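You operate a simulated robot arm through the tools that you are given. There is no shell and no other tool. Be economical: measure what you need, move in short steps, check, and stop when the job is done.

You run a simulated robot arm. Do the job below in one go: nothing can be reset, and whatever is moved stays where it is left.

## Task
Tighten the screw of clamped block F, move the block to the blue block tray and clamp cream block T.
Fine: tighten the thumb screw before the clamp opens; the other blocks' screws stay loose.
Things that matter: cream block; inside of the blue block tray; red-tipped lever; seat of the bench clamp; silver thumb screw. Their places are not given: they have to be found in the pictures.

The check looks at the end state, three seconds after you hand in, the way a careful person would. Anything else that was tipped, shoved, dropped, spilled or broken makes it a failure.

## Robot
A 7-joint arm with a two-finger parallel gripper, fixed in place. Base frame: the origin is at the foot of the arm, x ahead of it, y to its left, z up; the work surface is at about z = 0. Readings come in mm, rad, newtons and seconds.
With the tool pointing down near the work surface it reaches from about 240 to 620 mm from the base axis. Its first joint turns from -1.152 to 1.152 rad. Payload 2.6 kg.
Tool frame: the origin (TCP) lies between the finger pads and is the grasp point; the fingertips stand 30 mm ahead of it; z points along the fingers, y is the line along which they close. The gripper opens to 94 mm. The fingers are 28 mm wide and 10 mm thick; the gripper's body (50 by 96 mm) begins 55 mm behind the TCP.
Orientation is that of the tool frame in the base frame, as [roll, pitch, yaw] about the fixed x, y, z axes, in that order (R = Rz(yaw) Ry(pitch) Rx(roll)). With the fingers straight down and closing along the base's y, the tool's x points along the base's -x, its y along +y and its z along -z.

## Interface
- The arm moves only by the tool drive_tool. Its argument "motion" is a list of rows, each an object of numbers (a shift or turn left out is 0, a gripper value left out holds the last): "tx", "ty", "tz": the shift along the tool's x, y, z in mm; "rx", "ry", "rz": the turn, a rotation vector about the tool's x, y, z in rad; "hand": the gripper command, from -1 (shut) to 1 (fully open), values between in proportion. In form: [{"tx": .., "ty": .., "tz": .., "rx": .., "ry": .., "rz": .., "hand": ..}, ...]. A call has 1 to 8 rows; each row is the pose to reach, as a shift and turn from the pose commanded when the call began, along the tool's axes at that moment. Rows are played at 5 a second. More than 50 mm and 0.15 rad between two rows, or a gripper value outside its range, and nothing of the call is played. A pose out of reach is approached as far as the arm can. The call stops where the force on the tool passes 90 N (or 10 N more than at its start, if that is more) or the arm is blocked; 0.2 s more then pass. Each finger travels about 72 mm/s and halts on what it meets, pressing with about 33 N; the grip force reading is that of the motor and also rises with nothing between the fingers. The clock runs only during rows and for 0.2 s after the last one: add rows that repeat a pose to give the fingers time. The reply holds the time, the measured pose of the TCP, the force on the tool along the base axes, the opening and the grip force, in the units named above and with some noise, with the torque about the TCP (base axes, N m) and any sound that the robot's microphone picked up.
- Cameras (640 x 400 px; columns grow to the right, rows downward): "scene" is fixed at [27.4, 422.5, 579.9]; the picture's right is [-0.86, -0.51, 0.00], its down [-0.22, 0.36, -0.91] and it looks along [0.46, -0.78, -0.42] (base axes); focal length 350 px, centre (320, 200). "wrist" rides on the gripper at [76, 14, -102] in the tool frame; the picture's right is [-0.18, 0.98, 0.00], its down [-0.75, -0.14, -0.64] and it looks along [-0.63, -0.12, 0.77] (tool axes); focal length 243 px, centre (320, 200).
- camera(camera): a new picture of that camera. No time passes.
- probe_pixels(camera, pixels): there is no depth. For up to 12 entries [column, row, z] of the newest picture of that camera ("zoom" is the newest enlarged one), the place [x, y] in the base frame at which the ray of that pixel passes the height z, good to about 3 mm. No time passes.
- enlarge(camera, box): a new picture of the part [left, top, right, bottom] of that camera's present view, enlarged. No time passes.
- finish_job(): hands the job in; it is judged then, once.

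Work in short steps. Measure before you move; look again where a grasp or a placing could have gone wrong, and mend it. You have 80 turns and 46 pictures in all, those below and enlarged ones among them. Open the gripper and draw the arm clear of the work before you hand the job in, unless the task says otherwise; then end with one line.

The tools are called after "Request:" by a JSON object that holds its "name" and its "arguments". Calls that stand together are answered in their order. drive_tool: Moves the arm, as the interface text tells. Its arguments: {"type":"object","properties":{"motion":{"type":"array","items":{"type":"object","properties":{"tx":{"type":"number"},"ty":{"type":"number"},"tz":{"type":"number"},"rx":{"type":"number"},"ry":{"type":"number"},"rz":{"type":"number"},"hand":{"type":"number"}}}}},"required":["motion"]} The other tools are called the same way: camera (camera) takes a picture; probe_pixels (camera, pixels) gives the place at which the rays of pixels pass given heights; enlarge (camera, box) takes an enlarged picture of a part of a camera's view; finish_job () hands the job in.

At the start:

```text
time_s: 0.0
ee_pos: [405.5, -131.6, 343.5]
ee_rot: [-3.142, -0.001, -3.141]
force: [0.7, 0.2, 0.5]
moment: [0.01, 0.01, 0.0]
finger_gap: 93.7
grasp_force: 0.0
```

scene: 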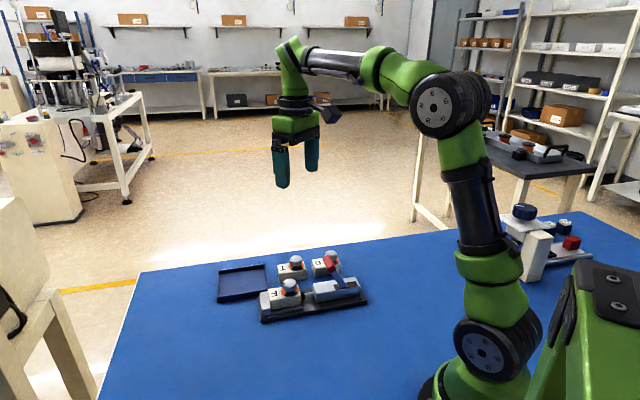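
wrist: 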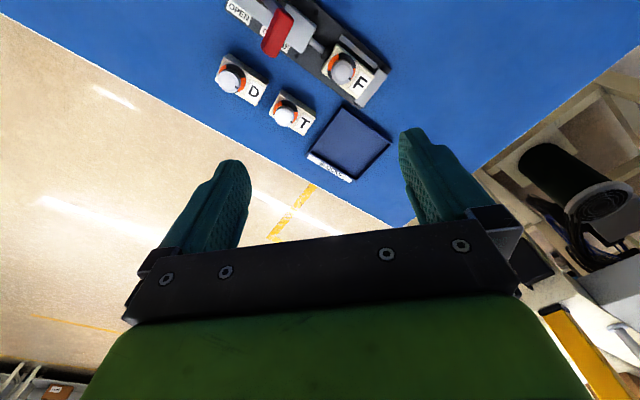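

The scene shows the clamp around (312,298), tray around (242,282), and blocks behind it. I enlarge both views to see details.

Request:
{"name": "enlarge", "arguments": {"camera": "scene", "box": [200, 235, 390, 335]}}

Request:
{"name": "enlarge", "arguments": {"camera": "wrist", "box": [200, 0, 420, 190]}}

```text
3.37 times, centred on (295, 285) of scene
```

zoom: 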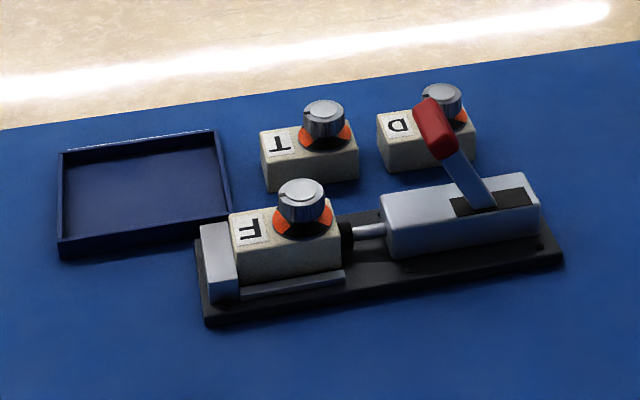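

```text
2.11 times, centred on (310, 95) of wrist
```

zoom: 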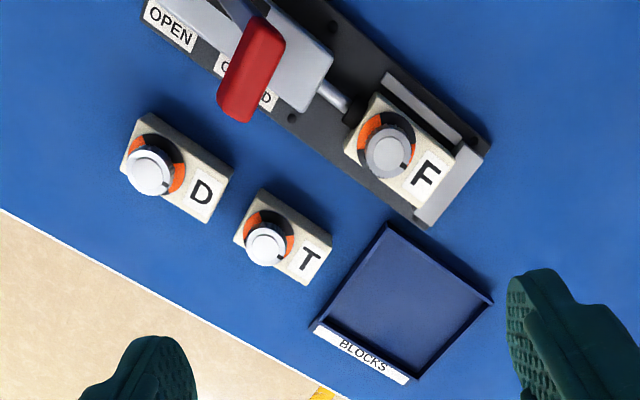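

The wrist zoom shows knobs, letters, lever and the OPEN/CLOSED labels. I probe the key points at guessed heights.

Request:
{"name": "probe_pixels", "arguments": {"camera": "zoom", "pixels": [[386, 222, 0], [494, 300, 0], [403, 383, 0], [312, 325, 0], [428, 226, 0], [490, 150, 0], [391, 157, 60], [148, 172, 50], [266, 247, 50], [302, 285, 0], [202, 223, 0], [250, 70, 80]]}}

Request:
{"name": "probe_pixels", "arguments": {"camera": "scene", "pixels": [[218, 301, 0], [269, 288, 0], [262, 321, 0], [367, 304, 0], [289, 284, 60], [296, 260, 50], [331, 256, 50], [279, 293, 0], [306, 288, 0], [313, 283, 0], [328, 270, 80], [341, 293, 50]]}}

```text
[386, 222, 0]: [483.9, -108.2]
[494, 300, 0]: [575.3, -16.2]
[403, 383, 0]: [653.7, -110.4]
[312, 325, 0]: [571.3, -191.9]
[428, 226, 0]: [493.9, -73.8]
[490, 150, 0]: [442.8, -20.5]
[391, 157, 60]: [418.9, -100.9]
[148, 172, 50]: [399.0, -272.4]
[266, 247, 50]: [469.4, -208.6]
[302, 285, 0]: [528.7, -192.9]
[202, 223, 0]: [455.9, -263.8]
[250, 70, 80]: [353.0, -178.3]
```

```text
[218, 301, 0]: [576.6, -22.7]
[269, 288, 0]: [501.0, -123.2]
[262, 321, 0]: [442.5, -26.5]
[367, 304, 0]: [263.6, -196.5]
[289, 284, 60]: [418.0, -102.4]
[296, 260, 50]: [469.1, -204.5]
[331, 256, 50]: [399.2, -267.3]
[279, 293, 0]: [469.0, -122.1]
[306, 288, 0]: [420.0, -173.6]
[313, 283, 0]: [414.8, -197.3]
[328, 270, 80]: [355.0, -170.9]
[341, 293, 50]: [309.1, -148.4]
```

Both views agree: F knob ~(418,-102), T knob ~(469,-207), D ~(399,-270), tray centre ~(570,-107). I move back a little for a closer oblique view.

Request:
{"name": "drive_tool", "arguments": {"motion": [{"tx": 40, "ty": 10, "tz": 10}, {"tx": 80, "ty": 20, "tz": 25}, {"tx": 120, "ty": 30, "tz": 43}, {"tx": 120, "ty": 30, "tz": 43}]}}

Request:
{"name": "camera", "arguments": {"camera": "wrist"}}

```text
time_s: 1.0
ee_pos: [285.2, -102.8, 299.6]
ee_rot: [-3.141, 0.001, 3.141]
force: [-0.3, -0.3, -0.3]
moment: [0.02, 0.01, 0.03]
finger_gap: 94.0
grasp_force: 0.1
```

```text
41 pictures are left
```

wrist: 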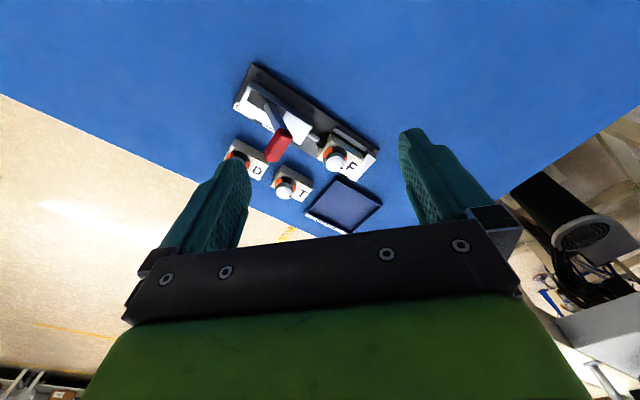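

The view works best from ahead and above; I move to about (440,-140,200) to look down on F and the lever.

Request:
{"name": "drive_tool", "arguments": {"motion": [{"tx": -40, "ty": -10, "tz": 20}, {"tx": -80, "ty": -20, "tz": 45}, {"tx": -120, "ty": -30, "tz": 75}, {"tx": -155, "ty": -38, "tz": 100}, {"tx": -155, "ty": -38, "tz": 100}]}}

Request:
{"name": "enlarge", "arguments": {"camera": "wrist", "box": [120, 0, 500, 240]}}

```text
refused: row 3 steps farther than a row can; nothing moved
```

```text
1.67 times, centred on (310, 120) of wrist
```

zoom: 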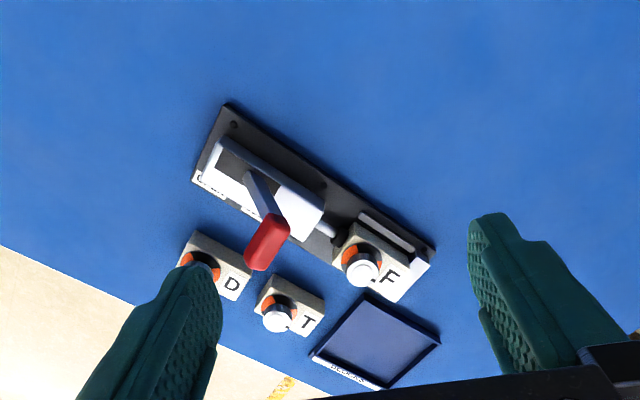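

The step was too big (>50 mm); I repeat with finer rows.

Request:
{"name": "drive_tool", "arguments": {"motion": [{"tx": -30, "ty": -8, "tz": 18}, {"tx": -62, "ty": -16, "tz": 38}, {"tx": -94, "ty": -24, "tz": 60}, {"tx": -125, "ty": -32, "tz": 80}, {"tx": -155, "ty": -38, "tz": 100}, {"tx": -155, "ty": -38, "tz": 100}]}}

Request:
{"name": "enlarge", "arguments": {"camera": "wrist", "box": [120, 0, 500, 240]}}

```text
time_s: 2.4
ee_pos: [440.8, -142.1, 199.3]
ee_rot: [-3.142, 0.0, 3.141]
force: [0.7, -0.1, -0.1]
moment: [-0.01, -0.01, -0.02]
finger_gap: 94.1
grasp_force: 0.1
```

```text
1.67 times, centred on (310, 120) of wrist
```

zoom: 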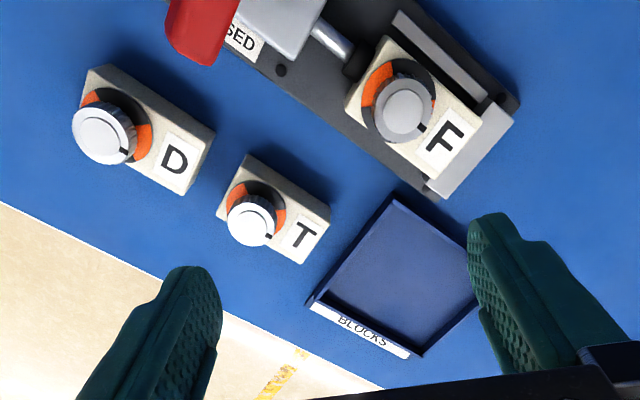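

I zoom onto F's knob and measure block edges in the current view.

Request:
{"name": "probe_pixels", "arguments": {"camera": "zoom", "pixels": [[345, 107, 45], [384, 37, 45], [425, 180, 45], [511, 113, 45], [404, 108, 65], [400, 193, 0], [310, 303, 0], [215, 212, 0], [302, 265, 30], [330, 208, 30], [247, 156, 30], [253, 222, 50]]}}

Request:
{"name": "enlarge", "arguments": {"camera": "wrist", "box": [310, 10, 440, 120]}}

Request:
{"name": "enlarge", "arguments": {"camera": "scene", "box": [255, 245, 375, 325]}}

```text
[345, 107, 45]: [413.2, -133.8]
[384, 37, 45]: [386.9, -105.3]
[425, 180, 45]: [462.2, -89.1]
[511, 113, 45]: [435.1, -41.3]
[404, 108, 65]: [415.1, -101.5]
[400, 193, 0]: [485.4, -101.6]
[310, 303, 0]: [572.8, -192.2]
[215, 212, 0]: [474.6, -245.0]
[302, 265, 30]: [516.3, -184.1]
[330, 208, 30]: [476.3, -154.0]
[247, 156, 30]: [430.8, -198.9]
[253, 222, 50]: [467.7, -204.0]
```

```text
3.64 times, centred on (375, 65) of wrist
```

zoom: 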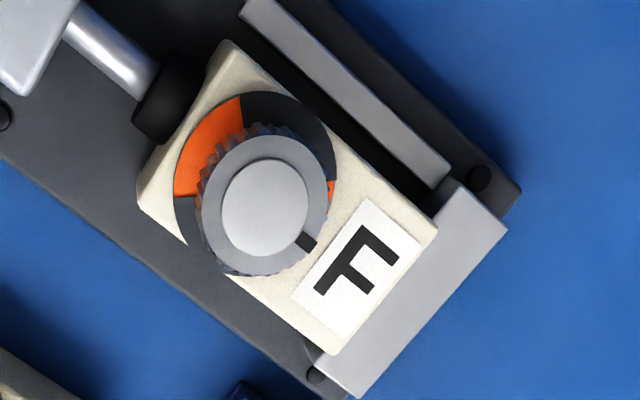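

```text
5.00 times, centred on (315, 285) of scene
```

zoom: 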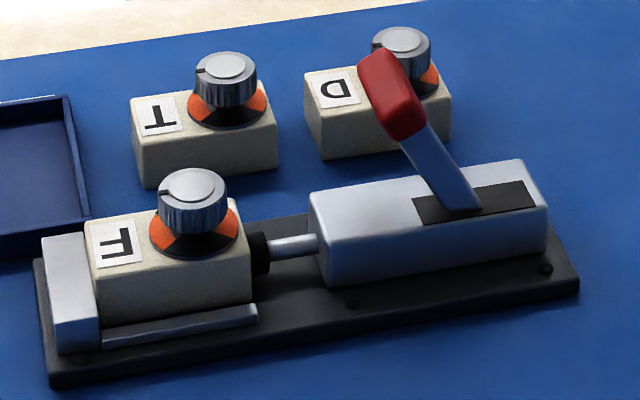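

To get true heights I triangulate F's label corners, knob tops and the lever tip from both cameras.

Request:
{"name": "probe_pixels", "arguments": {"camera": "wrist", "pixels": [[387.4, 65, 30], [387.4, 65, 50], [381.9, 102.9, 30], [381.9, 102.9, 50], [360, 66.5, 50], [360, 66.5, 80]]}}

Request:
{"name": "probe_pixels", "arguments": {"camera": "scene", "pixels": [[280.4, 297, 30], [280.4, 297, 50], [269.4, 289.4, 30], [269.4, 289.4, 50], [289.6, 281.5, 50], [289.6, 281.5, 80], [330, 261, 80], [330, 261, 120], [344.5, 284, 40], [344.5, 284, 60], [296, 258.5, 40], [296, 258.5, 60]]}}

Request:
{"name": "camera", "arguments": {"camera": "wrist"}}

```text
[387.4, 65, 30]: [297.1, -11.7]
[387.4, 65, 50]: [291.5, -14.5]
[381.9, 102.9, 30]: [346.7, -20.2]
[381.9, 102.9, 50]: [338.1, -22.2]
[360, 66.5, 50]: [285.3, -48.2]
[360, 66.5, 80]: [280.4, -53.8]
```

```text
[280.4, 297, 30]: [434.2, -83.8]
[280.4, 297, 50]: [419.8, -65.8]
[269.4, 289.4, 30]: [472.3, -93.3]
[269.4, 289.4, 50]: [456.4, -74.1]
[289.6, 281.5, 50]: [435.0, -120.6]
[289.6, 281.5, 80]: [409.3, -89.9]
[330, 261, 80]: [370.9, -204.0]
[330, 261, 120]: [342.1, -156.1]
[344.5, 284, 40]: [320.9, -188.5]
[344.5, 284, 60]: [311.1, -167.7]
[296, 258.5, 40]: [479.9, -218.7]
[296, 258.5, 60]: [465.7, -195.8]
```

```text
36 pictures are left
```

wrist: 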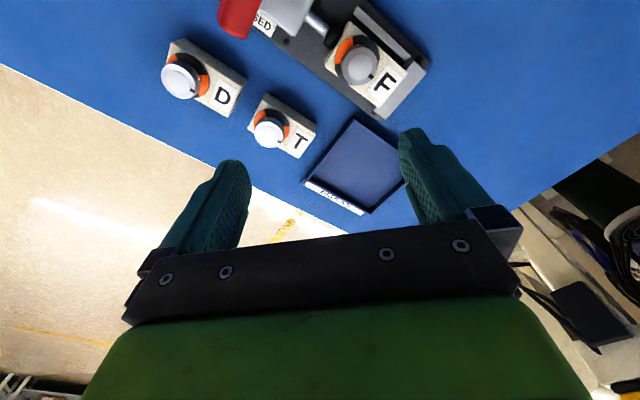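

The wrist probe used the older full picture; now that a new one exists I redo it.

Request:
{"name": "probe_pixels", "arguments": {"camera": "wrist", "pixels": [[387.4, 65, 30], [387.4, 65, 50], [381.9, 102.9, 30], [381.9, 102.9, 50], [359.9, 66.4, 50], [359.9, 66.4, 80], [268, 134, 40], [268, 134, 60], [316, 125, 20], [316, 125, 30], [299, 159, 20], [299, 159, 30]]}}

Request:
{"name": "probe_pixels", "arguments": {"camera": "scene", "pixels": [[277, 267, 20], [277, 267, 30], [288, 271.5, 20], [288, 271.5, 30], [278, 264, 30], [281, 282.5, 0], [306.2, 280, 0], [306.2, 268.8, 30], [306.2, 268.8, 40], [266.0, 288.5, 40], [301.8, 284.3, 40]]}}

```text
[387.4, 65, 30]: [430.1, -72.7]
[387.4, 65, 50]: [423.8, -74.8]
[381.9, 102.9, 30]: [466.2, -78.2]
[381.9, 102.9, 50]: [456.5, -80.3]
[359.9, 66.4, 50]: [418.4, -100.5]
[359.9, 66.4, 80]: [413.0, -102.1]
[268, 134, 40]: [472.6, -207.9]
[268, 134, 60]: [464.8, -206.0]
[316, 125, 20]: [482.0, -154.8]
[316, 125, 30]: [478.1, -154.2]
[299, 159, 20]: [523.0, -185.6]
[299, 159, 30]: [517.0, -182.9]
```

```text
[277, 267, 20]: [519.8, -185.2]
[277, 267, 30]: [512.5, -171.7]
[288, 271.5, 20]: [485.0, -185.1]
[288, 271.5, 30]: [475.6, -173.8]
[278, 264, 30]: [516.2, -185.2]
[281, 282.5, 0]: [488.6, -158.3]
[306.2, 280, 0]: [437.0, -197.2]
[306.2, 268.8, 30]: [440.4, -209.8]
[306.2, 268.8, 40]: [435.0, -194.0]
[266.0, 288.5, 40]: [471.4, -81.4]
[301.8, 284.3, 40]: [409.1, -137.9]
```

Estimates: F top z≈44, knob top z≈70 at (414.7,-101.6), clamp axis ≈42.4° from x. I turn the tool so its closing line is across the clamp axis and go above F's knob.

Request:
{"name": "drive_tool", "arguments": {"motion": [{"tx": 5, "ty": 8, "tz": 15, "rz": -0.148}, {"tx": 10, "ty": 16, "tz": 30, "rz": -0.296}, {"tx": 16, "ty": 24, "tz": 45, "rz": -0.444}, {"tx": 21, "ty": 32, "tz": 60, "rz": -0.592}, {"tx": 26.1, "ty": 40.5, "tz": 72, "rz": -0.74}, {"tx": 26.1, "ty": 40.5, "tz": 72, "rz": -0.74}]}}

Request:
{"name": "camera", "arguments": {"camera": "wrist"}}

Request:
{"name": "enlarge", "arguments": {"camera": "scene", "box": [225, 205, 385, 325]}}

```text
time_s: 3.8
ee_pos: [414.7, -99.7, 128.8]
ee_rot: [3.14, 0.0, -2.4]
force: [0.0, 0.3, 0.0]
moment: [-0.01, 0.02, 0.02]
finger_gap: 94.2
grasp_force: 0.0
```

```text
35 pictures are left
```

wrist: 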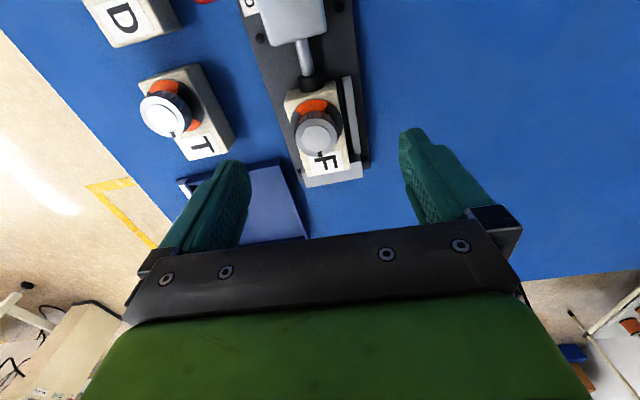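

```text
3.33 times, centred on (305, 265) of scene
```

zoom: 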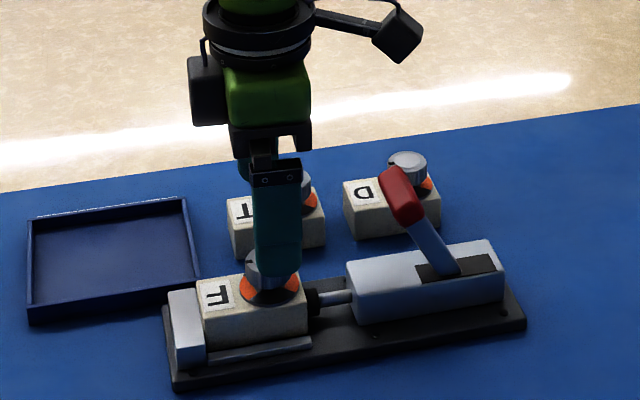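

The view is now aligned with the clamp; I measure the knob centre and axis direction from rail and block edges.

Request:
{"name": "probe_pixels", "arguments": {"camera": "wrist", "pixels": [[317, 134, 70], [297, 134, 66], [339, 134, 66], [345, 80, 25], [356, 160, 25], [285, 90, 44], [303, 177, 44], [328, 90, 44], [350, 168, 44], [188, 66, 27], [220, 100, 27], [163, 115, 53]]}}

Request:
{"name": "enlarge", "arguments": {"camera": "wrist", "box": [130, 50, 380, 200]}}

```text
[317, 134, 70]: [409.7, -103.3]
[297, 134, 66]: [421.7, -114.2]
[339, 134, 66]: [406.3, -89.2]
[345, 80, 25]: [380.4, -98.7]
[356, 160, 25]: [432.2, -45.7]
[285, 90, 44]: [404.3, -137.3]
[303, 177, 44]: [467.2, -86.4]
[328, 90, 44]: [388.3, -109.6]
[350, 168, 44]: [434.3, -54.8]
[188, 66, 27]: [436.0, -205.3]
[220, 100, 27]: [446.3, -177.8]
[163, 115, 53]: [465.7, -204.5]
```

```text
2.56 times, centred on (255, 125) of wrist
```

zoom: 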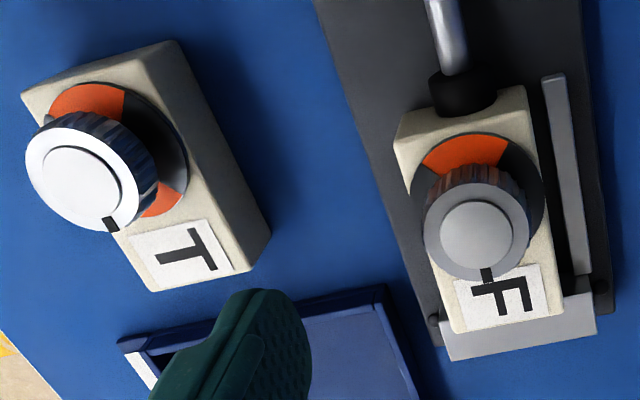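

The knob (~29 mm wide) is centred under the tool within ~2 mm. I descend so the fingertips are at z≈51 around the knob, then close.

Request:
{"name": "drive_tool", "arguments": {"motion": [{"tz": 25}, {"tz": 47}, {"tz": 47}, {"tz": 47, "hand": -1}, {"tz": 47, "hand": -1}, {"tz": 47, "hand": -1}, {"tz": 47, "hand": -1}]}}

Request:
{"name": "enlarge", "arguments": {"camera": "scene", "box": [235, 235, 355, 325]}}

```text
time_s: 5.4
ee_pos: [414.5, -101.9, 81.2]
ee_rot: [-3.135, -0.002, -2.402]
force: [11.0, -11.9, -1.7]
moment: [-0.53, -0.59, -0.01]
finger_gap: 31.0
grasp_force: 33.2
```

```text
4.44 times, centred on (295, 280) of scene
```

zoom: 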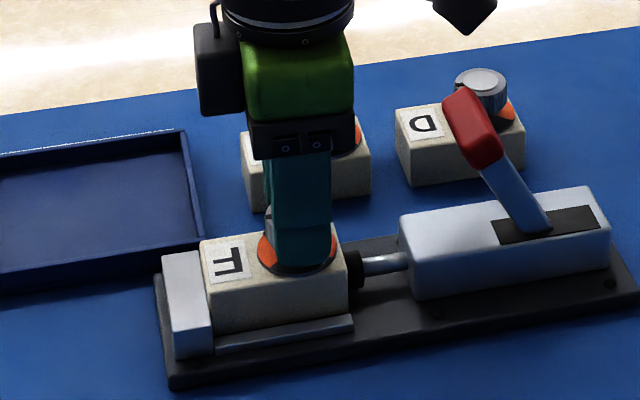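

The knob is held (gap 31 mm) with a ~16 N side load, so I shift slightly along -y tool to relieve it and turn clockwise (rz +) in small steps.

Request:
{"name": "drive_tool", "arguments": {"motion": [{"ty": -1.5}, {"ty": -1.5, "rz": 0.12}, {"ty": -1.5, "rz": 0.24}, {"ty": -1.5, "rz": 0.36}, {"ty": -1.5, "rz": 0.48}, {"ty": -1.5, "rz": 0.6}, {"ty": -1.5, "rz": 0.6}]}}

```text
time_s: 7.0
ee_pos: [416.7, -101.8, 82.3]
ee_rot: [-3.14, 0.001, -3.002]
force: [-2.5, -13.2, 14.5]
moment: [-0.36, -0.24, -0.01]
finger_gap: 31.0
grasp_force: 33.1
```

It turns freely (no torque yet). I continue clockwise.

Request:
{"name": "drive_tool", "arguments": {"motion": [{"rz": 0.12}, {"rz": 0.24}, {"rz": 0.36}, {"rz": 0.48}, {"rz": 0.6}, {"rz": 0.72}, {"rz": 0.72}]}}

Request:
{"name": "enlarge", "arguments": {"camera": "scene", "box": [235, 235, 355, 325]}}

```text
time_s: 8.6
ee_pos: [416.1, -101.8, 81.4]
ee_rot: [-3.141, -0.002, 2.56]
force: [3.8, -9.3, 3.7]
moment: [-0.38, -0.33, 0.0]
finger_gap: 31.0
grasp_force: 33.0
```

```text
4.44 times, centred on (295, 280) of scene
```

zoom: 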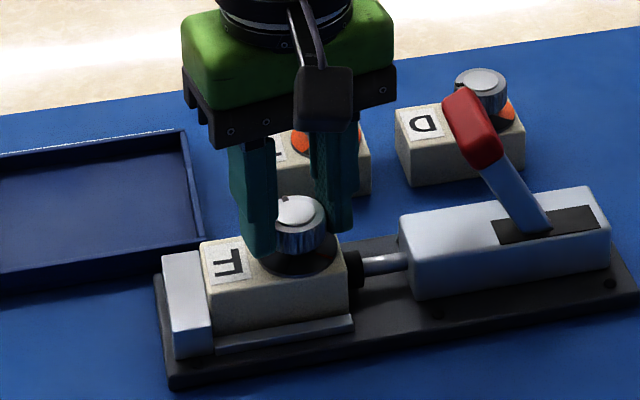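

The notch has moved clockwise with the knob and less orange is visible. I keep turning.

Request:
{"name": "drive_tool", "arguments": {"motion": [{"rz": 0.12}, {"rz": 0.24}, {"rz": 0.36}, {"rz": 0.48}, {"rz": 0.6}, {"rz": 0.6}]}}

Request:
{"name": "enlarge", "arguments": {"camera": "scene", "box": [235, 235, 355, 325]}}

```text
time_s: 10.0
ee_pos: [414.5, -99.7, 80.9]
ee_rot: [-3.141, -0.004, 1.959]
force: [2.0, 5.2, 0.4]
moment: [0.22, -0.05, 0.2]
finger_gap: 31.0
grasp_force: 32.4
```

```text
4.44 times, centred on (295, 280) of scene
```

zoom: 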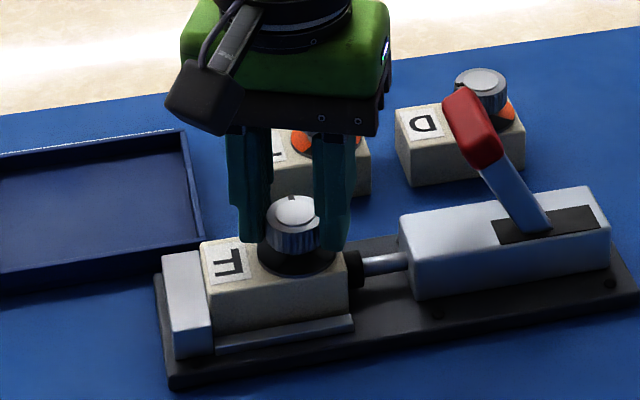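

Torque rose to 0.2 N·m and the notch moved little, suggesting the end stop. I turn a little more to confirm.

Request:
{"name": "drive_tool", "arguments": {"motion": [{"rz": 0.1}, {"rz": 0.2}, {"rz": 0.3}, {"rz": 0.3}]}}

Request:
{"name": "enlarge", "arguments": {"camera": "scene", "box": [255, 255, 335, 315]}}

```text
time_s: 11.0
ee_pos: [416.0, -100.3, 82.1]
ee_rot: [-3.141, 0.001, 1.661]
force: [8.9, 3.8, -2.5]
moment: [-0.02, -0.3, 0.27]
finger_gap: 30.7
grasp_force: 33.1
```

```text
6.67 times, centred on (295, 285) of scene
```

zoom: 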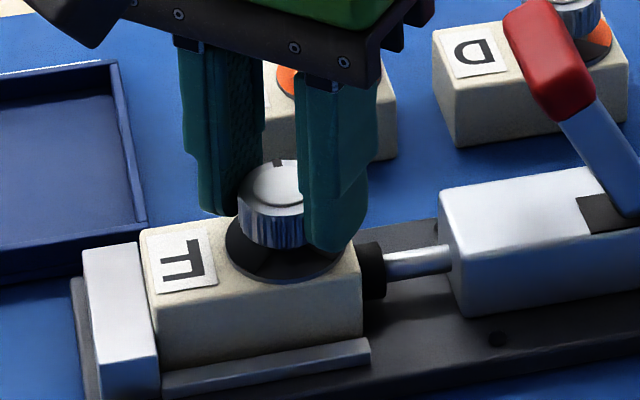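

The notch stopped ~90° clockwise, torque rises and the orange is covered: the screw is tight. I open and lift to check from above.

Request:
{"name": "drive_tool", "arguments": {"motion": [{"hand": 0.4}, {"hand": 0.4}, {"hand": 0.4}, {"tz": -40, "hand": 0.4}, {"tz": -80, "hand": 1}, {"tz": -80}]}}

Request:
{"name": "enlarge", "arguments": {"camera": "scene", "box": [255, 235, 375, 325]}}

Request:
{"name": "camera", "arguments": {"camera": "wrist"}}

```text
time_s: 12.4
ee_pos: [415.8, -100.1, 162.5]
ee_rot: [-3.14, -0.001, 1.662]
force: [0.8, 0.9, 0.3]
moment: [-0.01, -0.01, -0.02]
finger_gap: 94.1
grasp_force: 0.0
```

```text
4.44 times, centred on (315, 280) of scene
```

zoom: 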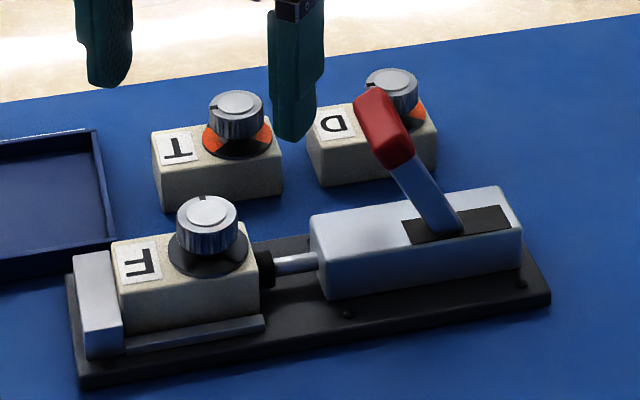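

```text
27 pictures are left
```

wrist: 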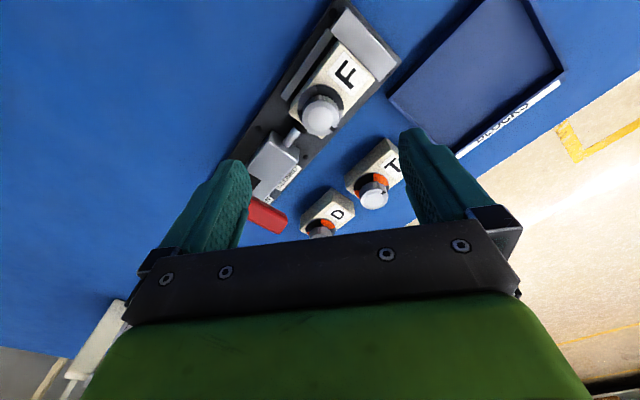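

F's orange is fully hidden (tight), T and D still show orange. Next the lever: I turn to look across the clamp axis and move over the lever for a view.

Request:
{"name": "drive_tool", "arguments": {"motion": [{"tx": -18, "ty": -11, "tz": -15, "rz": -0.13}, {"tx": -36, "ty": -22, "tz": -30, "rz": -0.26}, {"tx": -54, "ty": -33, "tz": -40, "rz": -0.39}, {"tx": -72, "ty": -44, "tz": -40, "rz": -0.52}, {"tx": -88.5, "ty": -53.3, "tz": -40, "rz": -0.647}, {"tx": -88.5, "ty": -53.3, "tz": -40, "rz": -0.647}]}}

Request:
{"name": "camera", "arguments": {"camera": "wrist"}}

```text
time_s: 13.8
ee_pos: [371.6, -193.7, 201.1]
ee_rot: [3.141, -0.001, 2.31]
force: [0.0, 0.3, 0.0]
moment: [0.0, 0.02, 0.01]
finger_gap: 94.1
grasp_force: 0.0
```

```text
26 pictures are left
```

wrist: 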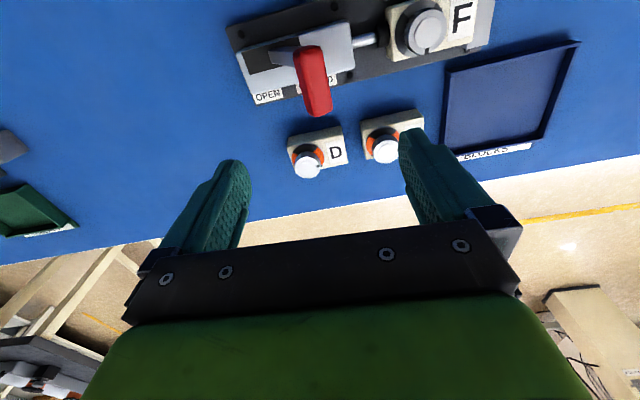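

The lever's red grip spans (308,50)–(318,110) here. I triangulate grip ends, base and slot with both cameras.

Request:
{"name": "probe_pixels", "arguments": {"camera": "wrist", "pixels": [[318, 105, 80], [318, 105, 120], [308, 53, 60], [308, 53, 100], [285, 56, 50], [252, 60, 50], [240, 52, 50], [354, 60, 50], [247, 95, 50], [279, 96, 10]]}}

Request:
{"name": "probe_pixels", "arguments": {"camera": "scene", "pixels": [[325.8, 257.5, 80], [325.8, 257.5, 120], [333, 271, 60], [333, 271, 100], [344, 285.5, 50], [357, 283, 50], [313, 285, 50], [359.5, 277.5, 50]]}}

Request:
{"name": "enlarge", "arguments": {"camera": "wrist", "box": [220, 0, 400, 130]}}

```text
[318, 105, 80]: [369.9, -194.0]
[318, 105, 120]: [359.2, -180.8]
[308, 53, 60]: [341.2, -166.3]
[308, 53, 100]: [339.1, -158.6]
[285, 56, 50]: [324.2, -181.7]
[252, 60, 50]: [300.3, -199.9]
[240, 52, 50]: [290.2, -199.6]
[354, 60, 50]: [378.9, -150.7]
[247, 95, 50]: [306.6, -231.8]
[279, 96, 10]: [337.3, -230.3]
```

```text
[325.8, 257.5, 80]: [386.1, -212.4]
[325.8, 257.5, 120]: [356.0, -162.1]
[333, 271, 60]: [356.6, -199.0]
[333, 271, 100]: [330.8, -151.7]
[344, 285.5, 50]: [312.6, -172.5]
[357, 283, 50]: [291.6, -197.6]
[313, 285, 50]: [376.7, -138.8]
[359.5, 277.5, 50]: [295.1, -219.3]
```

```text
3.08 times, centred on (310, 65) of wrist
```

zoom: 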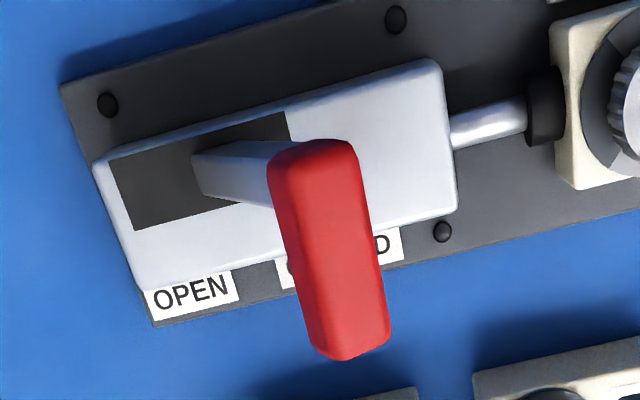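

The red grip sits around (352,-174,97), crossing toward the label side, to be swung from CLOSED toward OPEN (−u). I close the fingers and come down on the +u side of the grip.

Request:
{"name": "drive_tool", "arguments": {"motion": [{"tx": 14, "ty": 20, "hand": -1}, {"tx": 27.6, "ty": 40.6}, {"tx": 27.6, "ty": 40.6, "tz": 20}, {"tx": 27.6, "ty": 40.6, "tz": 40}, {"tx": 27.6, "ty": 40.6, "tz": 65}, {"tx": 27.6, "ty": 40.6, "tz": 91}, {"tx": 27.6, "ty": 40.6, "tz": 91}]}}

Request:
{"name": "enlarge", "arguments": {"camera": "scene", "box": [255, 225, 395, 325]}}

Request:
{"name": "enlarge", "arguments": {"camera": "wrist", "box": [200, 0, 440, 170]}}

```text
time_s: 15.4
ee_pos: [382.5, -145.7, 110.2]
ee_rot: [-3.141, 0.0, 2.307]
force: [0.0, -0.4, 0.0]
moment: [-0.01, 0.05, 0.01]
finger_gap: 0.0
grasp_force: 33.1
```

```text
4.00 times, centred on (325, 275) of scene
```

zoom: 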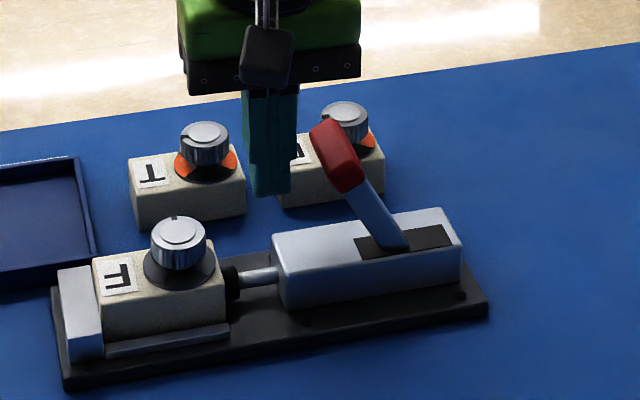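

```text
2.35 times, centred on (320, 85) of wrist
```

zoom: 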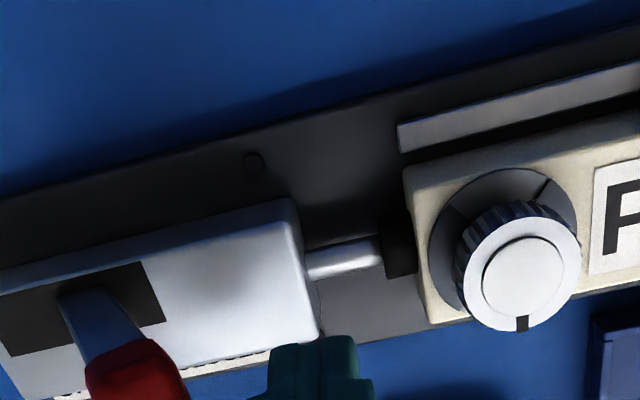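

The closed fingers are beside the grip at the right height. I push along −u in stages.

Request:
{"name": "drive_tool", "arguments": {"motion": [{"ty": -10}, {"ty": -20}, {"ty": -28}, {"ty": -36}, {"ty": -44}, {"ty": -44}]}}

Request:
{"name": "enlarge", "arguments": {"camera": "scene", "box": [255, 225, 395, 325]}}

```text
time_s: 16.8
ee_pos: [352.5, -175.7, 114.7]
ee_rot: [3.136, 0.007, 2.308]
force: [-0.9, 21.6, 54.3]
moment: [-0.58, 0.43, -0.07]
finger_gap: 0.0
grasp_force: 33.3
```

```text
4.00 times, centred on (325, 275) of scene
```

zoom: 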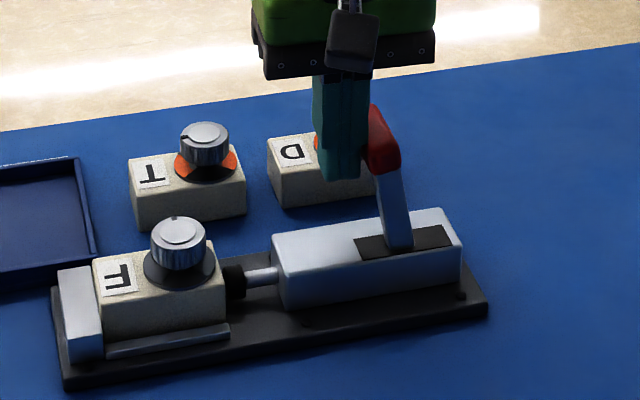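

The lever is moving (now near upright) with 54 N upward load as the grip rises; I raise the tool a bit and keep pushing.

Request:
{"name": "drive_tool", "arguments": {"motion": [{"tz": -6}, {"ty": -8, "tz": -7}, {"ty": -16, "tz": -7}, {"ty": -24, "tz": -5}, {"ty": -32, "tz": -2}, {"ty": -32, "tz": -2}]}}

Request:
{"name": "enlarge", "arguments": {"camera": "scene", "box": [255, 225, 395, 325]}}

```text
time_s: 18.2
ee_pos: [325.6, -197.3, 111.9]
ee_rot: [-3.14, -0.003, 2.308]
force: [0.5, -0.3, -0.2]
moment: [-0.03, -0.03, -0.02]
finger_gap: 0.1
grasp_force: 33.0
```

```text
4.00 times, centred on (325, 275) of scene
```

zoom: 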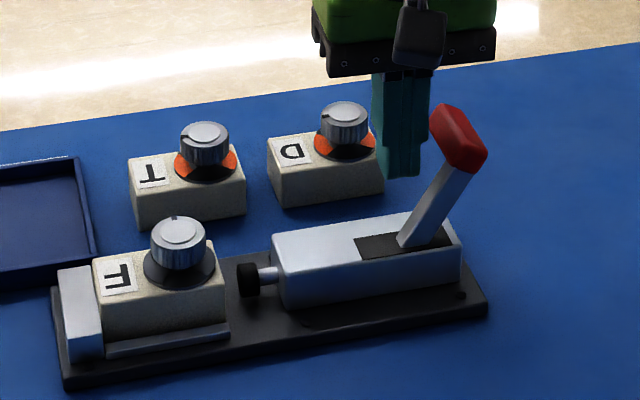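

The lever snapped over to OPEN and the plunger retracted. I rise, then start moving back over F while turning and opening the gripper.

Request:
{"name": "drive_tool", "arguments": {"motion": [{"ty": 5, "tz": -30}, {"ty": 12, "tz": -65}, {"tx": 2, "ty": 35, "tz": -65, "rz": -0.145}, {"tx": 4, "ty": 60, "tz": -65, "rz": -0.29}, {"tx": 6, "ty": 85, "tz": -65, "rz": -0.435, "hand": 1}, {"tx": 8, "ty": 110, "tz": -65, "rz": -0.58}, {"tx": 11.2, "ty": 135.3, "tz": -65, "rz": -0.725}, {"tx": 11.2, "ty": 135.3, "tz": -65, "rz": -0.87}]}}

Request:
{"name": "drive_tool", "arguments": {"motion": [{"rz": -0.14}, {"rz": -0.28}, {"rz": -0.42}, {"rz": -0.56}, {"rz": -0.7}, {"rz": -0.7}]}}

Request:
{"name": "enlarge", "arguments": {"camera": "scene", "box": [250, 265, 330, 325]}}

Request:
{"name": "camera", "arguments": {"camera": "wrist"}}

```text
time_s: 20.0
ee_pos: [419.8, -97.0, 178.5]
ee_rot: [3.141, -0.001, -3.103]
force: [0.6, -0.4, 0.9]
moment: [0.04, -0.03, 0.01]
finger_gap: 94.0
grasp_force: 0.1
```

```text
time_s: 21.4
ee_pos: [417.8, -97.7, 177.4]
ee_rot: [-3.141, 0.001, -2.404]
force: [0.1, -0.2, 1.0]
moment: [0.0, 0.01, 0.01]
finger_gap: 94.0
grasp_force: 0.1
```

```text
6.67 times, centred on (290, 295) of scene
```

zoom: 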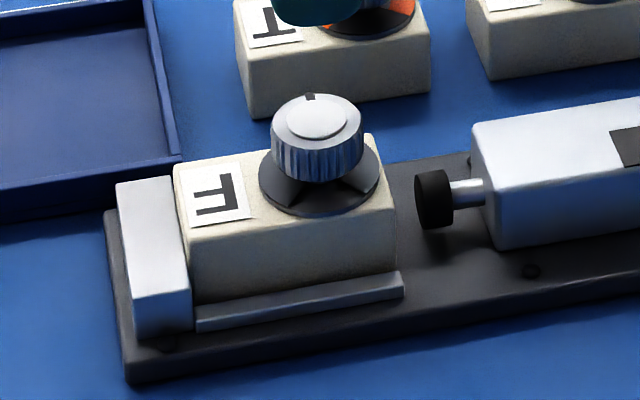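

```text
19 pictures are left
```

wrist: 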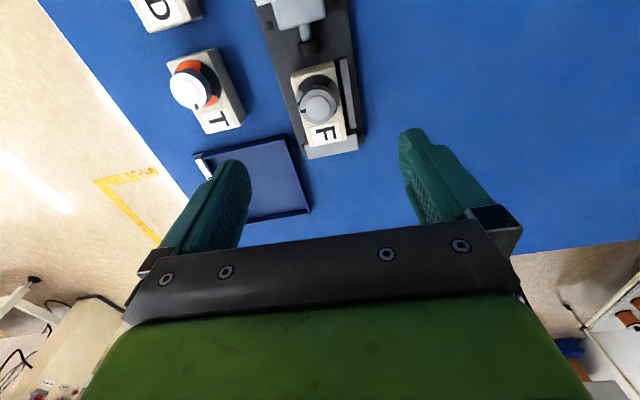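

F is free with the plunger clear; the rail is low (top z≈20). I descend to TCP z≈58 (tips z≈28, above the rail) and close on the block's sides.

Request:
{"name": "drive_tool", "arguments": {"motion": [{"tz": 40}, {"tz": 80}, {"tz": 105}, {"tz": 119}, {"tz": 119, "hand": -1}, {"tz": 119}, {"tz": 119}, {"tz": 119}]}}

Request:
{"name": "enlarge", "arguments": {"camera": "scene", "box": [245, 245, 345, 325]}}

```text
time_s: 23.2
ee_pos: [419.2, -96.4, 56.6]
ee_rot: [3.141, 0.0, -2.404]
force: [-2.1, -1.4, -0.1]
moment: [-0.01, 0.02, 0.12]
finger_gap: 41.7
grasp_force: 33.0
```

```text
5.00 times, centred on (295, 285) of scene
```

zoom: 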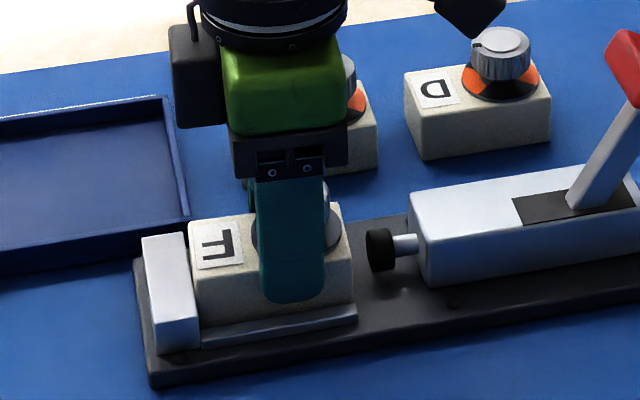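

F is held (gap 41.7). I lift straight up and check.

Request:
{"name": "drive_tool", "arguments": {"motion": [{"tz": -15}, {"tz": -35}, {"tz": -60}, {"tz": -75}, {"tz": -75}]}}

Request:
{"name": "drive_tool", "arguments": {"motion": [{"tx": -20, "ty": -20}, {"tx": -40, "ty": -41}, {"tx": -60, "ty": -62}, {"tx": -80, "ty": -83}, {"tx": -96.4, "ty": -100.8}, {"tx": -96.4, "ty": -100.8}]}}

Request:
{"name": "enlarge", "arguments": {"camera": "scene", "box": [185, 205, 345, 325]}}

Request:
{"name": "camera", "arguments": {"camera": "wrist"}}

```text
time_s: 24.4
ee_pos: [418.4, -99.0, 133.8]
ee_rot: [-3.14, 0.0, -2.406]
force: [0.5, -0.3, -2.0]
moment: [-0.03, 0.02, -0.01]
finger_gap: 41.7
grasp_force: 32.7
```

```text
time_s: 25.8
ee_pos: [558.1, -107.6, 134.0]
ee_rot: [-3.139, 0.001, -2.404]
force: [1.2, 0.5, -1.5]
moment: [0.01, -0.02, -0.04]
finger_gap: 41.5
grasp_force: 33.5
```

```text
3.33 times, centred on (265, 265) of scene
```

zoom: 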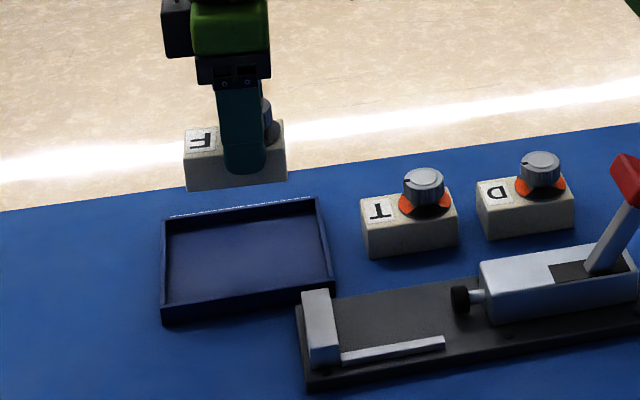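

```text
16 pictures are left
```

wrist: 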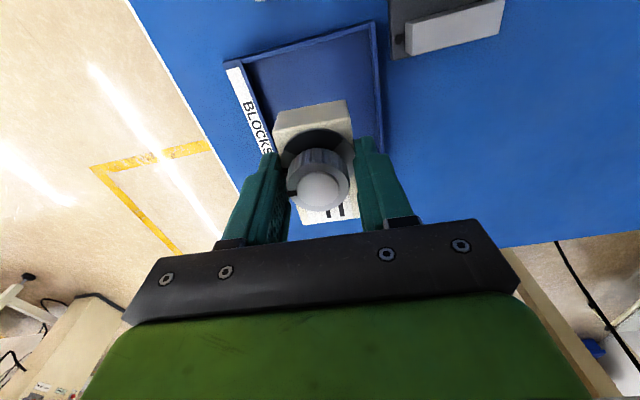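

F hangs above the tray. I check the tray's rim corners with the scene zoom at z≈15 before lowering.

Request:
{"name": "probe_pixels", "arguments": {"camera": "scene", "pixels": [[217.5, 270.4, 15], [263.8, 264.4, 15], [269.2, 288, 15], [217.9, 297.5, 15], [217.9, 301.6, 0], [269.2, 291.5, 0]]}}

Request:
{"name": "probe_pixels", "arguments": {"camera": "wrist", "pixels": [[225, 62, 15], [375, 22, 15], [385, 152, 15]]}}

```text
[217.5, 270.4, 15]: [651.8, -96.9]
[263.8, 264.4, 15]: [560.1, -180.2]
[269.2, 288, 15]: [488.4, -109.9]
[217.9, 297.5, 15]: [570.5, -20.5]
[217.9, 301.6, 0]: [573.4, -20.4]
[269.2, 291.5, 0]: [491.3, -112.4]
```

```text
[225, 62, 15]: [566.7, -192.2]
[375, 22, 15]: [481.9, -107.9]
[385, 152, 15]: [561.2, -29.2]
```

Tray centre ≈(569,-104); the block will land well inside. I lower in steps, slower toward the end.

Request:
{"name": "drive_tool", "arguments": {"motion": [{"tz": 30}, {"tz": 60}, {"tz": 74}, {"tz": 80}, {"tz": 83}, {"tz": 83}]}}

Request:
{"name": "drive_tool", "arguments": {"motion": [{"tz": 2}, {"tz": 3.5}, {"tz": 5}, {"tz": 5}]}}

Request:
{"name": "enlarge", "arguments": {"camera": "scene", "box": [195, 235, 315, 325]}}

```text
time_s: 27.2
ee_pos: [557.9, -106.9, 51.8]
ee_rot: [-3.14, 0.0, -2.408]
force: [-7.6, 1.5, 21.5]
moment: [-0.18, 0.83, -0.07]
finger_gap: 41.6
grasp_force: 33.2
```

```text
time_s: 28.2
ee_pos: [559.2, -108.9, 49.3]
ee_rot: [-3.134, 0.004, -2.405]
force: [-2.1, 2.0, 31.4]
moment: [0.16, 0.14, 0.07]
finger_gap: 41.9
grasp_force: 33.0
```

```text
4.44 times, centred on (255, 280) of scene
```

zoom: 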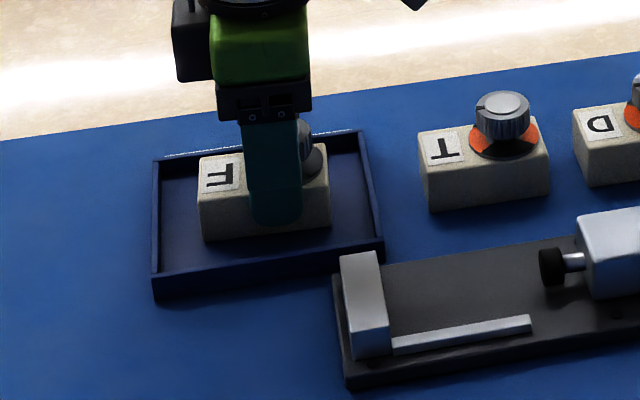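

The block rests on the tray floor (31 N). I ease up 2 mm, open moderately and lift away.

Request:
{"name": "drive_tool", "arguments": {"motion": [{"tz": -2.5}, {"tz": -2.5, "hand": 0.4}, {"tz": -2.5, "hand": 0.4}, {"tz": -2.5, "hand": 0.4}, {"tz": -40, "hand": 0.4}, {"tz": -80, "hand": 0.4}, {"tz": -110, "hand": 1}, {"tz": -110}]}}

Request:
{"name": "camera", "arguments": {"camera": "wrist"}}

Request:
{"name": "enlarge", "arguments": {"camera": "scene", "box": [195, 235, 355, 325]}}

```text
time_s: 30.0
ee_pos: [557.2, -108.6, 155.5]
ee_rot: [-3.141, 0.001, -2.404]
force: [-0.3, 1.4, -0.8]
moment: [0.01, -0.02, -0.01]
finger_gap: 94.1
grasp_force: 0.1
```

```text
14 pictures are left
```

wrist: 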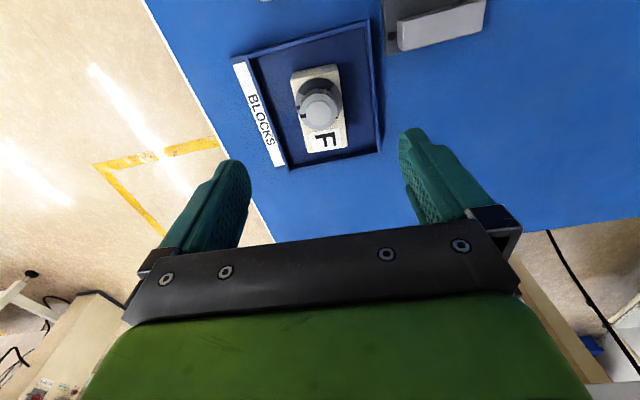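

```text
4.00 times, centred on (275, 280) of scene
```

zoom: 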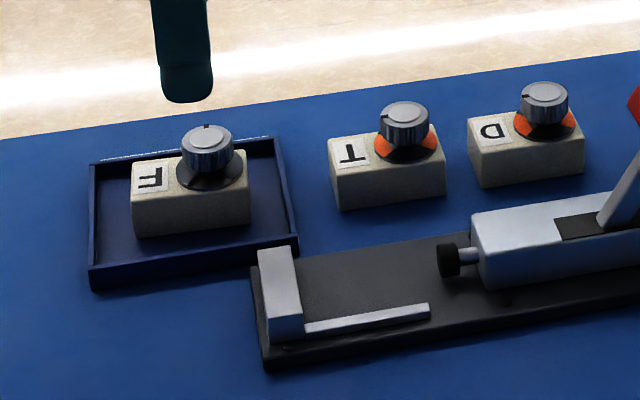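

F is upright in the tray. Now I move over T (≈(470,-202)) at a similar height to measure its position and angle.

Request:
{"name": "drive_tool", "arguments": {"motion": [{"tx": 30, "ty": -2, "tz": -10}, {"tx": 60, "ty": -4, "tz": -20}, {"tx": 95, "ty": -6, "tz": -22}, {"tx": 125.7, "ty": -8.7, "tz": -22}, {"tx": 125.7, "ty": -8.7, "tz": -22}]}}

Request:
{"name": "camera", "arguments": {"camera": "wrist"}}

Request:
{"name": "enlarge", "arguments": {"camera": "wrist", "box": [250, 30, 410, 180]}}

```text
time_s: 31.2
ee_pos: [471.0, -200.1, 177.6]
ee_rot: [3.141, 0.0, -2.404]
force: [0.4, 0.3, 0.8]
moment: [0.0, 0.0, -0.01]
finger_gap: 93.9
grasp_force: 0.0
```

```text
12 pictures are left
```

wrist: 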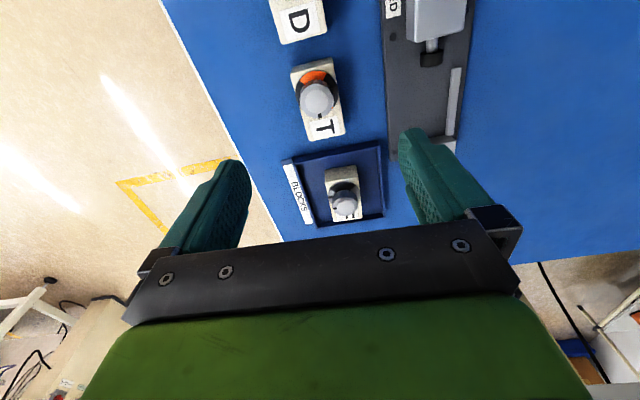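

```text
2.67 times, centred on (330, 105) of wrist
```

zoom: 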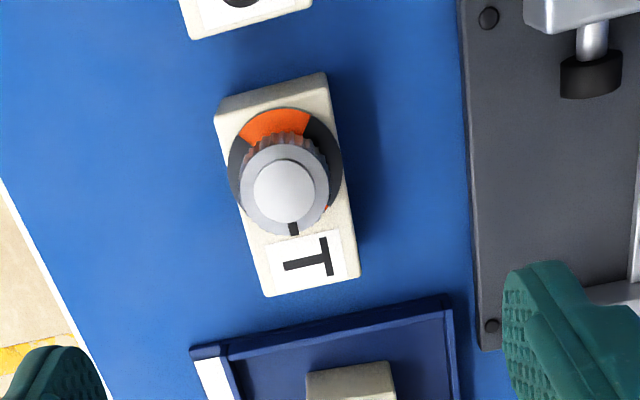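

I measure T's top corners and knob in the zoom.

Request:
{"name": "probe_pixels", "arguments": {"camera": "zoom", "pixels": [[217, 115, 31], [328, 88, 31], [360, 275, 31], [268, 296, 31], [285, 190, 55], [462, 10, 10], [478, 345, 10], [611, 62, 28], [216, 100, 0], [358, 280, 0]]}}

Request:
{"name": "enlarge", "arguments": {"camera": "wrist", "box": [370, 0, 490, 160]}}

```text
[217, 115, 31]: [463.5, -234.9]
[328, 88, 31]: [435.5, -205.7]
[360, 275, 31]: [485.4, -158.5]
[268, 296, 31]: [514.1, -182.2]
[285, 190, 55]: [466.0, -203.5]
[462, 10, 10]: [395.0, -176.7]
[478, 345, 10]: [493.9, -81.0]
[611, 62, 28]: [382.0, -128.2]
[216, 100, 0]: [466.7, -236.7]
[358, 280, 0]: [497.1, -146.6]
```

```text
2.50 times, centred on (430, 80) of wrist
```

zoom: 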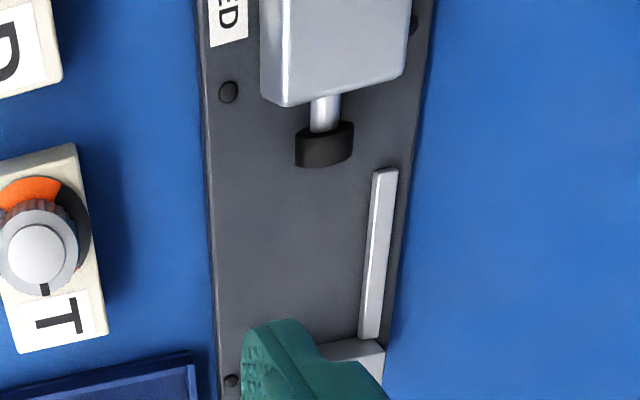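

T centre ≈(474.6,-195), axis ≈45°, knob ≈(466,-203.5); the tool stands about 6 mm ahead of the knob like with F. I turn 2°, descend to TCP z≈48 and grip.

Request:
{"name": "drive_tool", "arguments": {"motion": [{"tz": 40, "rz": -0.04}, {"tz": 80, "rz": -0.04}, {"tz": 115, "rz": -0.04}, {"tz": 129, "rz": -0.04}, {"tz": 129, "rz": -0.04, "hand": -1}, {"tz": 129, "rz": -0.04}, {"tz": 129, "rz": -0.04}, {"tz": 129, "rz": -0.04}]}}

Request:
{"name": "enlarge", "arguments": {"camera": "scene", "box": [235, 235, 355, 325]}}

```text
time_s: 33.0
ee_pos: [469.8, -198.5, 48.8]
ee_rot: [-3.141, 0.0, -2.365]
force: [-0.2, 0.7, -0.3]
moment: [0.03, -0.02, -0.01]
finger_gap: 41.3
grasp_force: 33.8
```

```text
4.44 times, centred on (295, 280) of scene
```

zoom: 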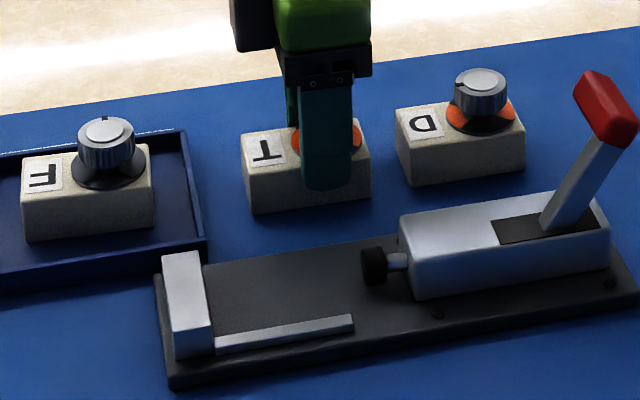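

T is held (gap 41.3). I lift 80 mm and carry it above the clamp seat, aiming ~3.5 mm back from the stop and aligning to the clamp's 43.5°.

Request:
{"name": "drive_tool", "arguments": {"motion": [{"tz": -20}, {"tz": -45}, {"tz": -80}, {"tx": -8, "ty": 27, "tz": -80, "rz": 0.017}, {"tx": -15, "ty": 54, "tz": -80, "rz": 0.017}, {"tx": -23, "ty": 81, "tz": -80, "rz": 0.017}, {"tx": -30.5, "ty": 108.5, "tz": -80, "rz": 0.017}, {"tx": -30.5, "ty": 108.5, "tz": -80, "rz": 0.017}]}}

Request:
{"name": "drive_tool", "arguments": {"motion": [{"tz": 25}, {"tz": 48}, {"tz": 58}, {"tz": 58}]}}

Request:
{"name": "enlarge", "arguments": {"camera": "scene", "box": [250, 255, 340, 325]}}

Request:
{"name": "camera", "arguments": {"camera": "wrist"}}

```text
time_s: 34.8
ee_pos: [415.2, -100.5, 127.5]
ee_rot: [3.141, 0.0, -2.382]
force: [-0.3, -0.7, -2.1]
moment: [-0.02, 0.06, -0.03]
finger_gap: 41.3
grasp_force: 33.3
```

```text
time_s: 35.8
ee_pos: [417.6, -99.9, 69.7]
ee_rot: [3.141, 0.0, -2.381]
force: [-0.9, -0.2, -1.9]
moment: [0.0, -0.03, -0.02]
finger_gap: 41.6
grasp_force: 32.8
```

```text
5.71 times, centred on (295, 290) of scene
```

zoom: 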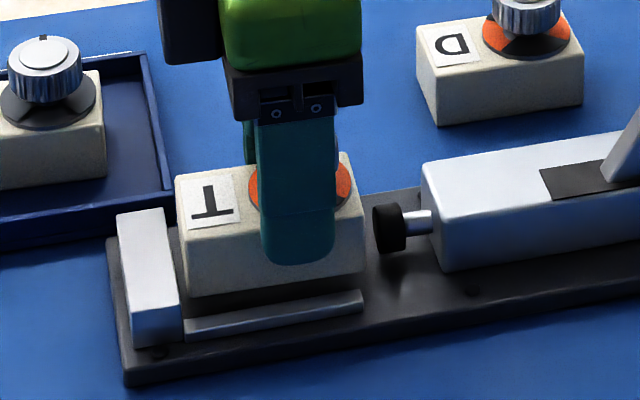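

```text
7 pictures are left
```

wrist: 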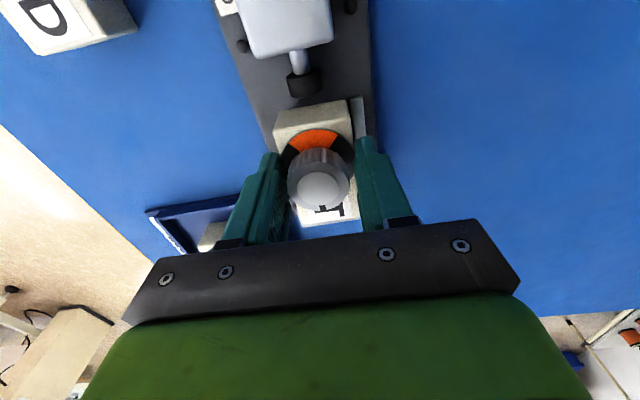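

T hovers ~12 mm over the seat, with a small gap to the stop and clear of the plunger. I lower gently until contact.

Request:
{"name": "drive_tool", "arguments": {"motion": [{"tz": 5}, {"tz": 9}, {"tz": 11}, {"tz": 12.5}, {"tz": 12.5}]}}

```text
time_s: 37.0
ee_pos: [416.0, -100.0, 59.5]
ee_rot: [-3.14, 0.001, -2.382]
force: [-8.3, 1.9, 19.9]
moment: [0.04, 0.52, -0.06]
finger_gap: 41.5
grasp_force: 33.3
```

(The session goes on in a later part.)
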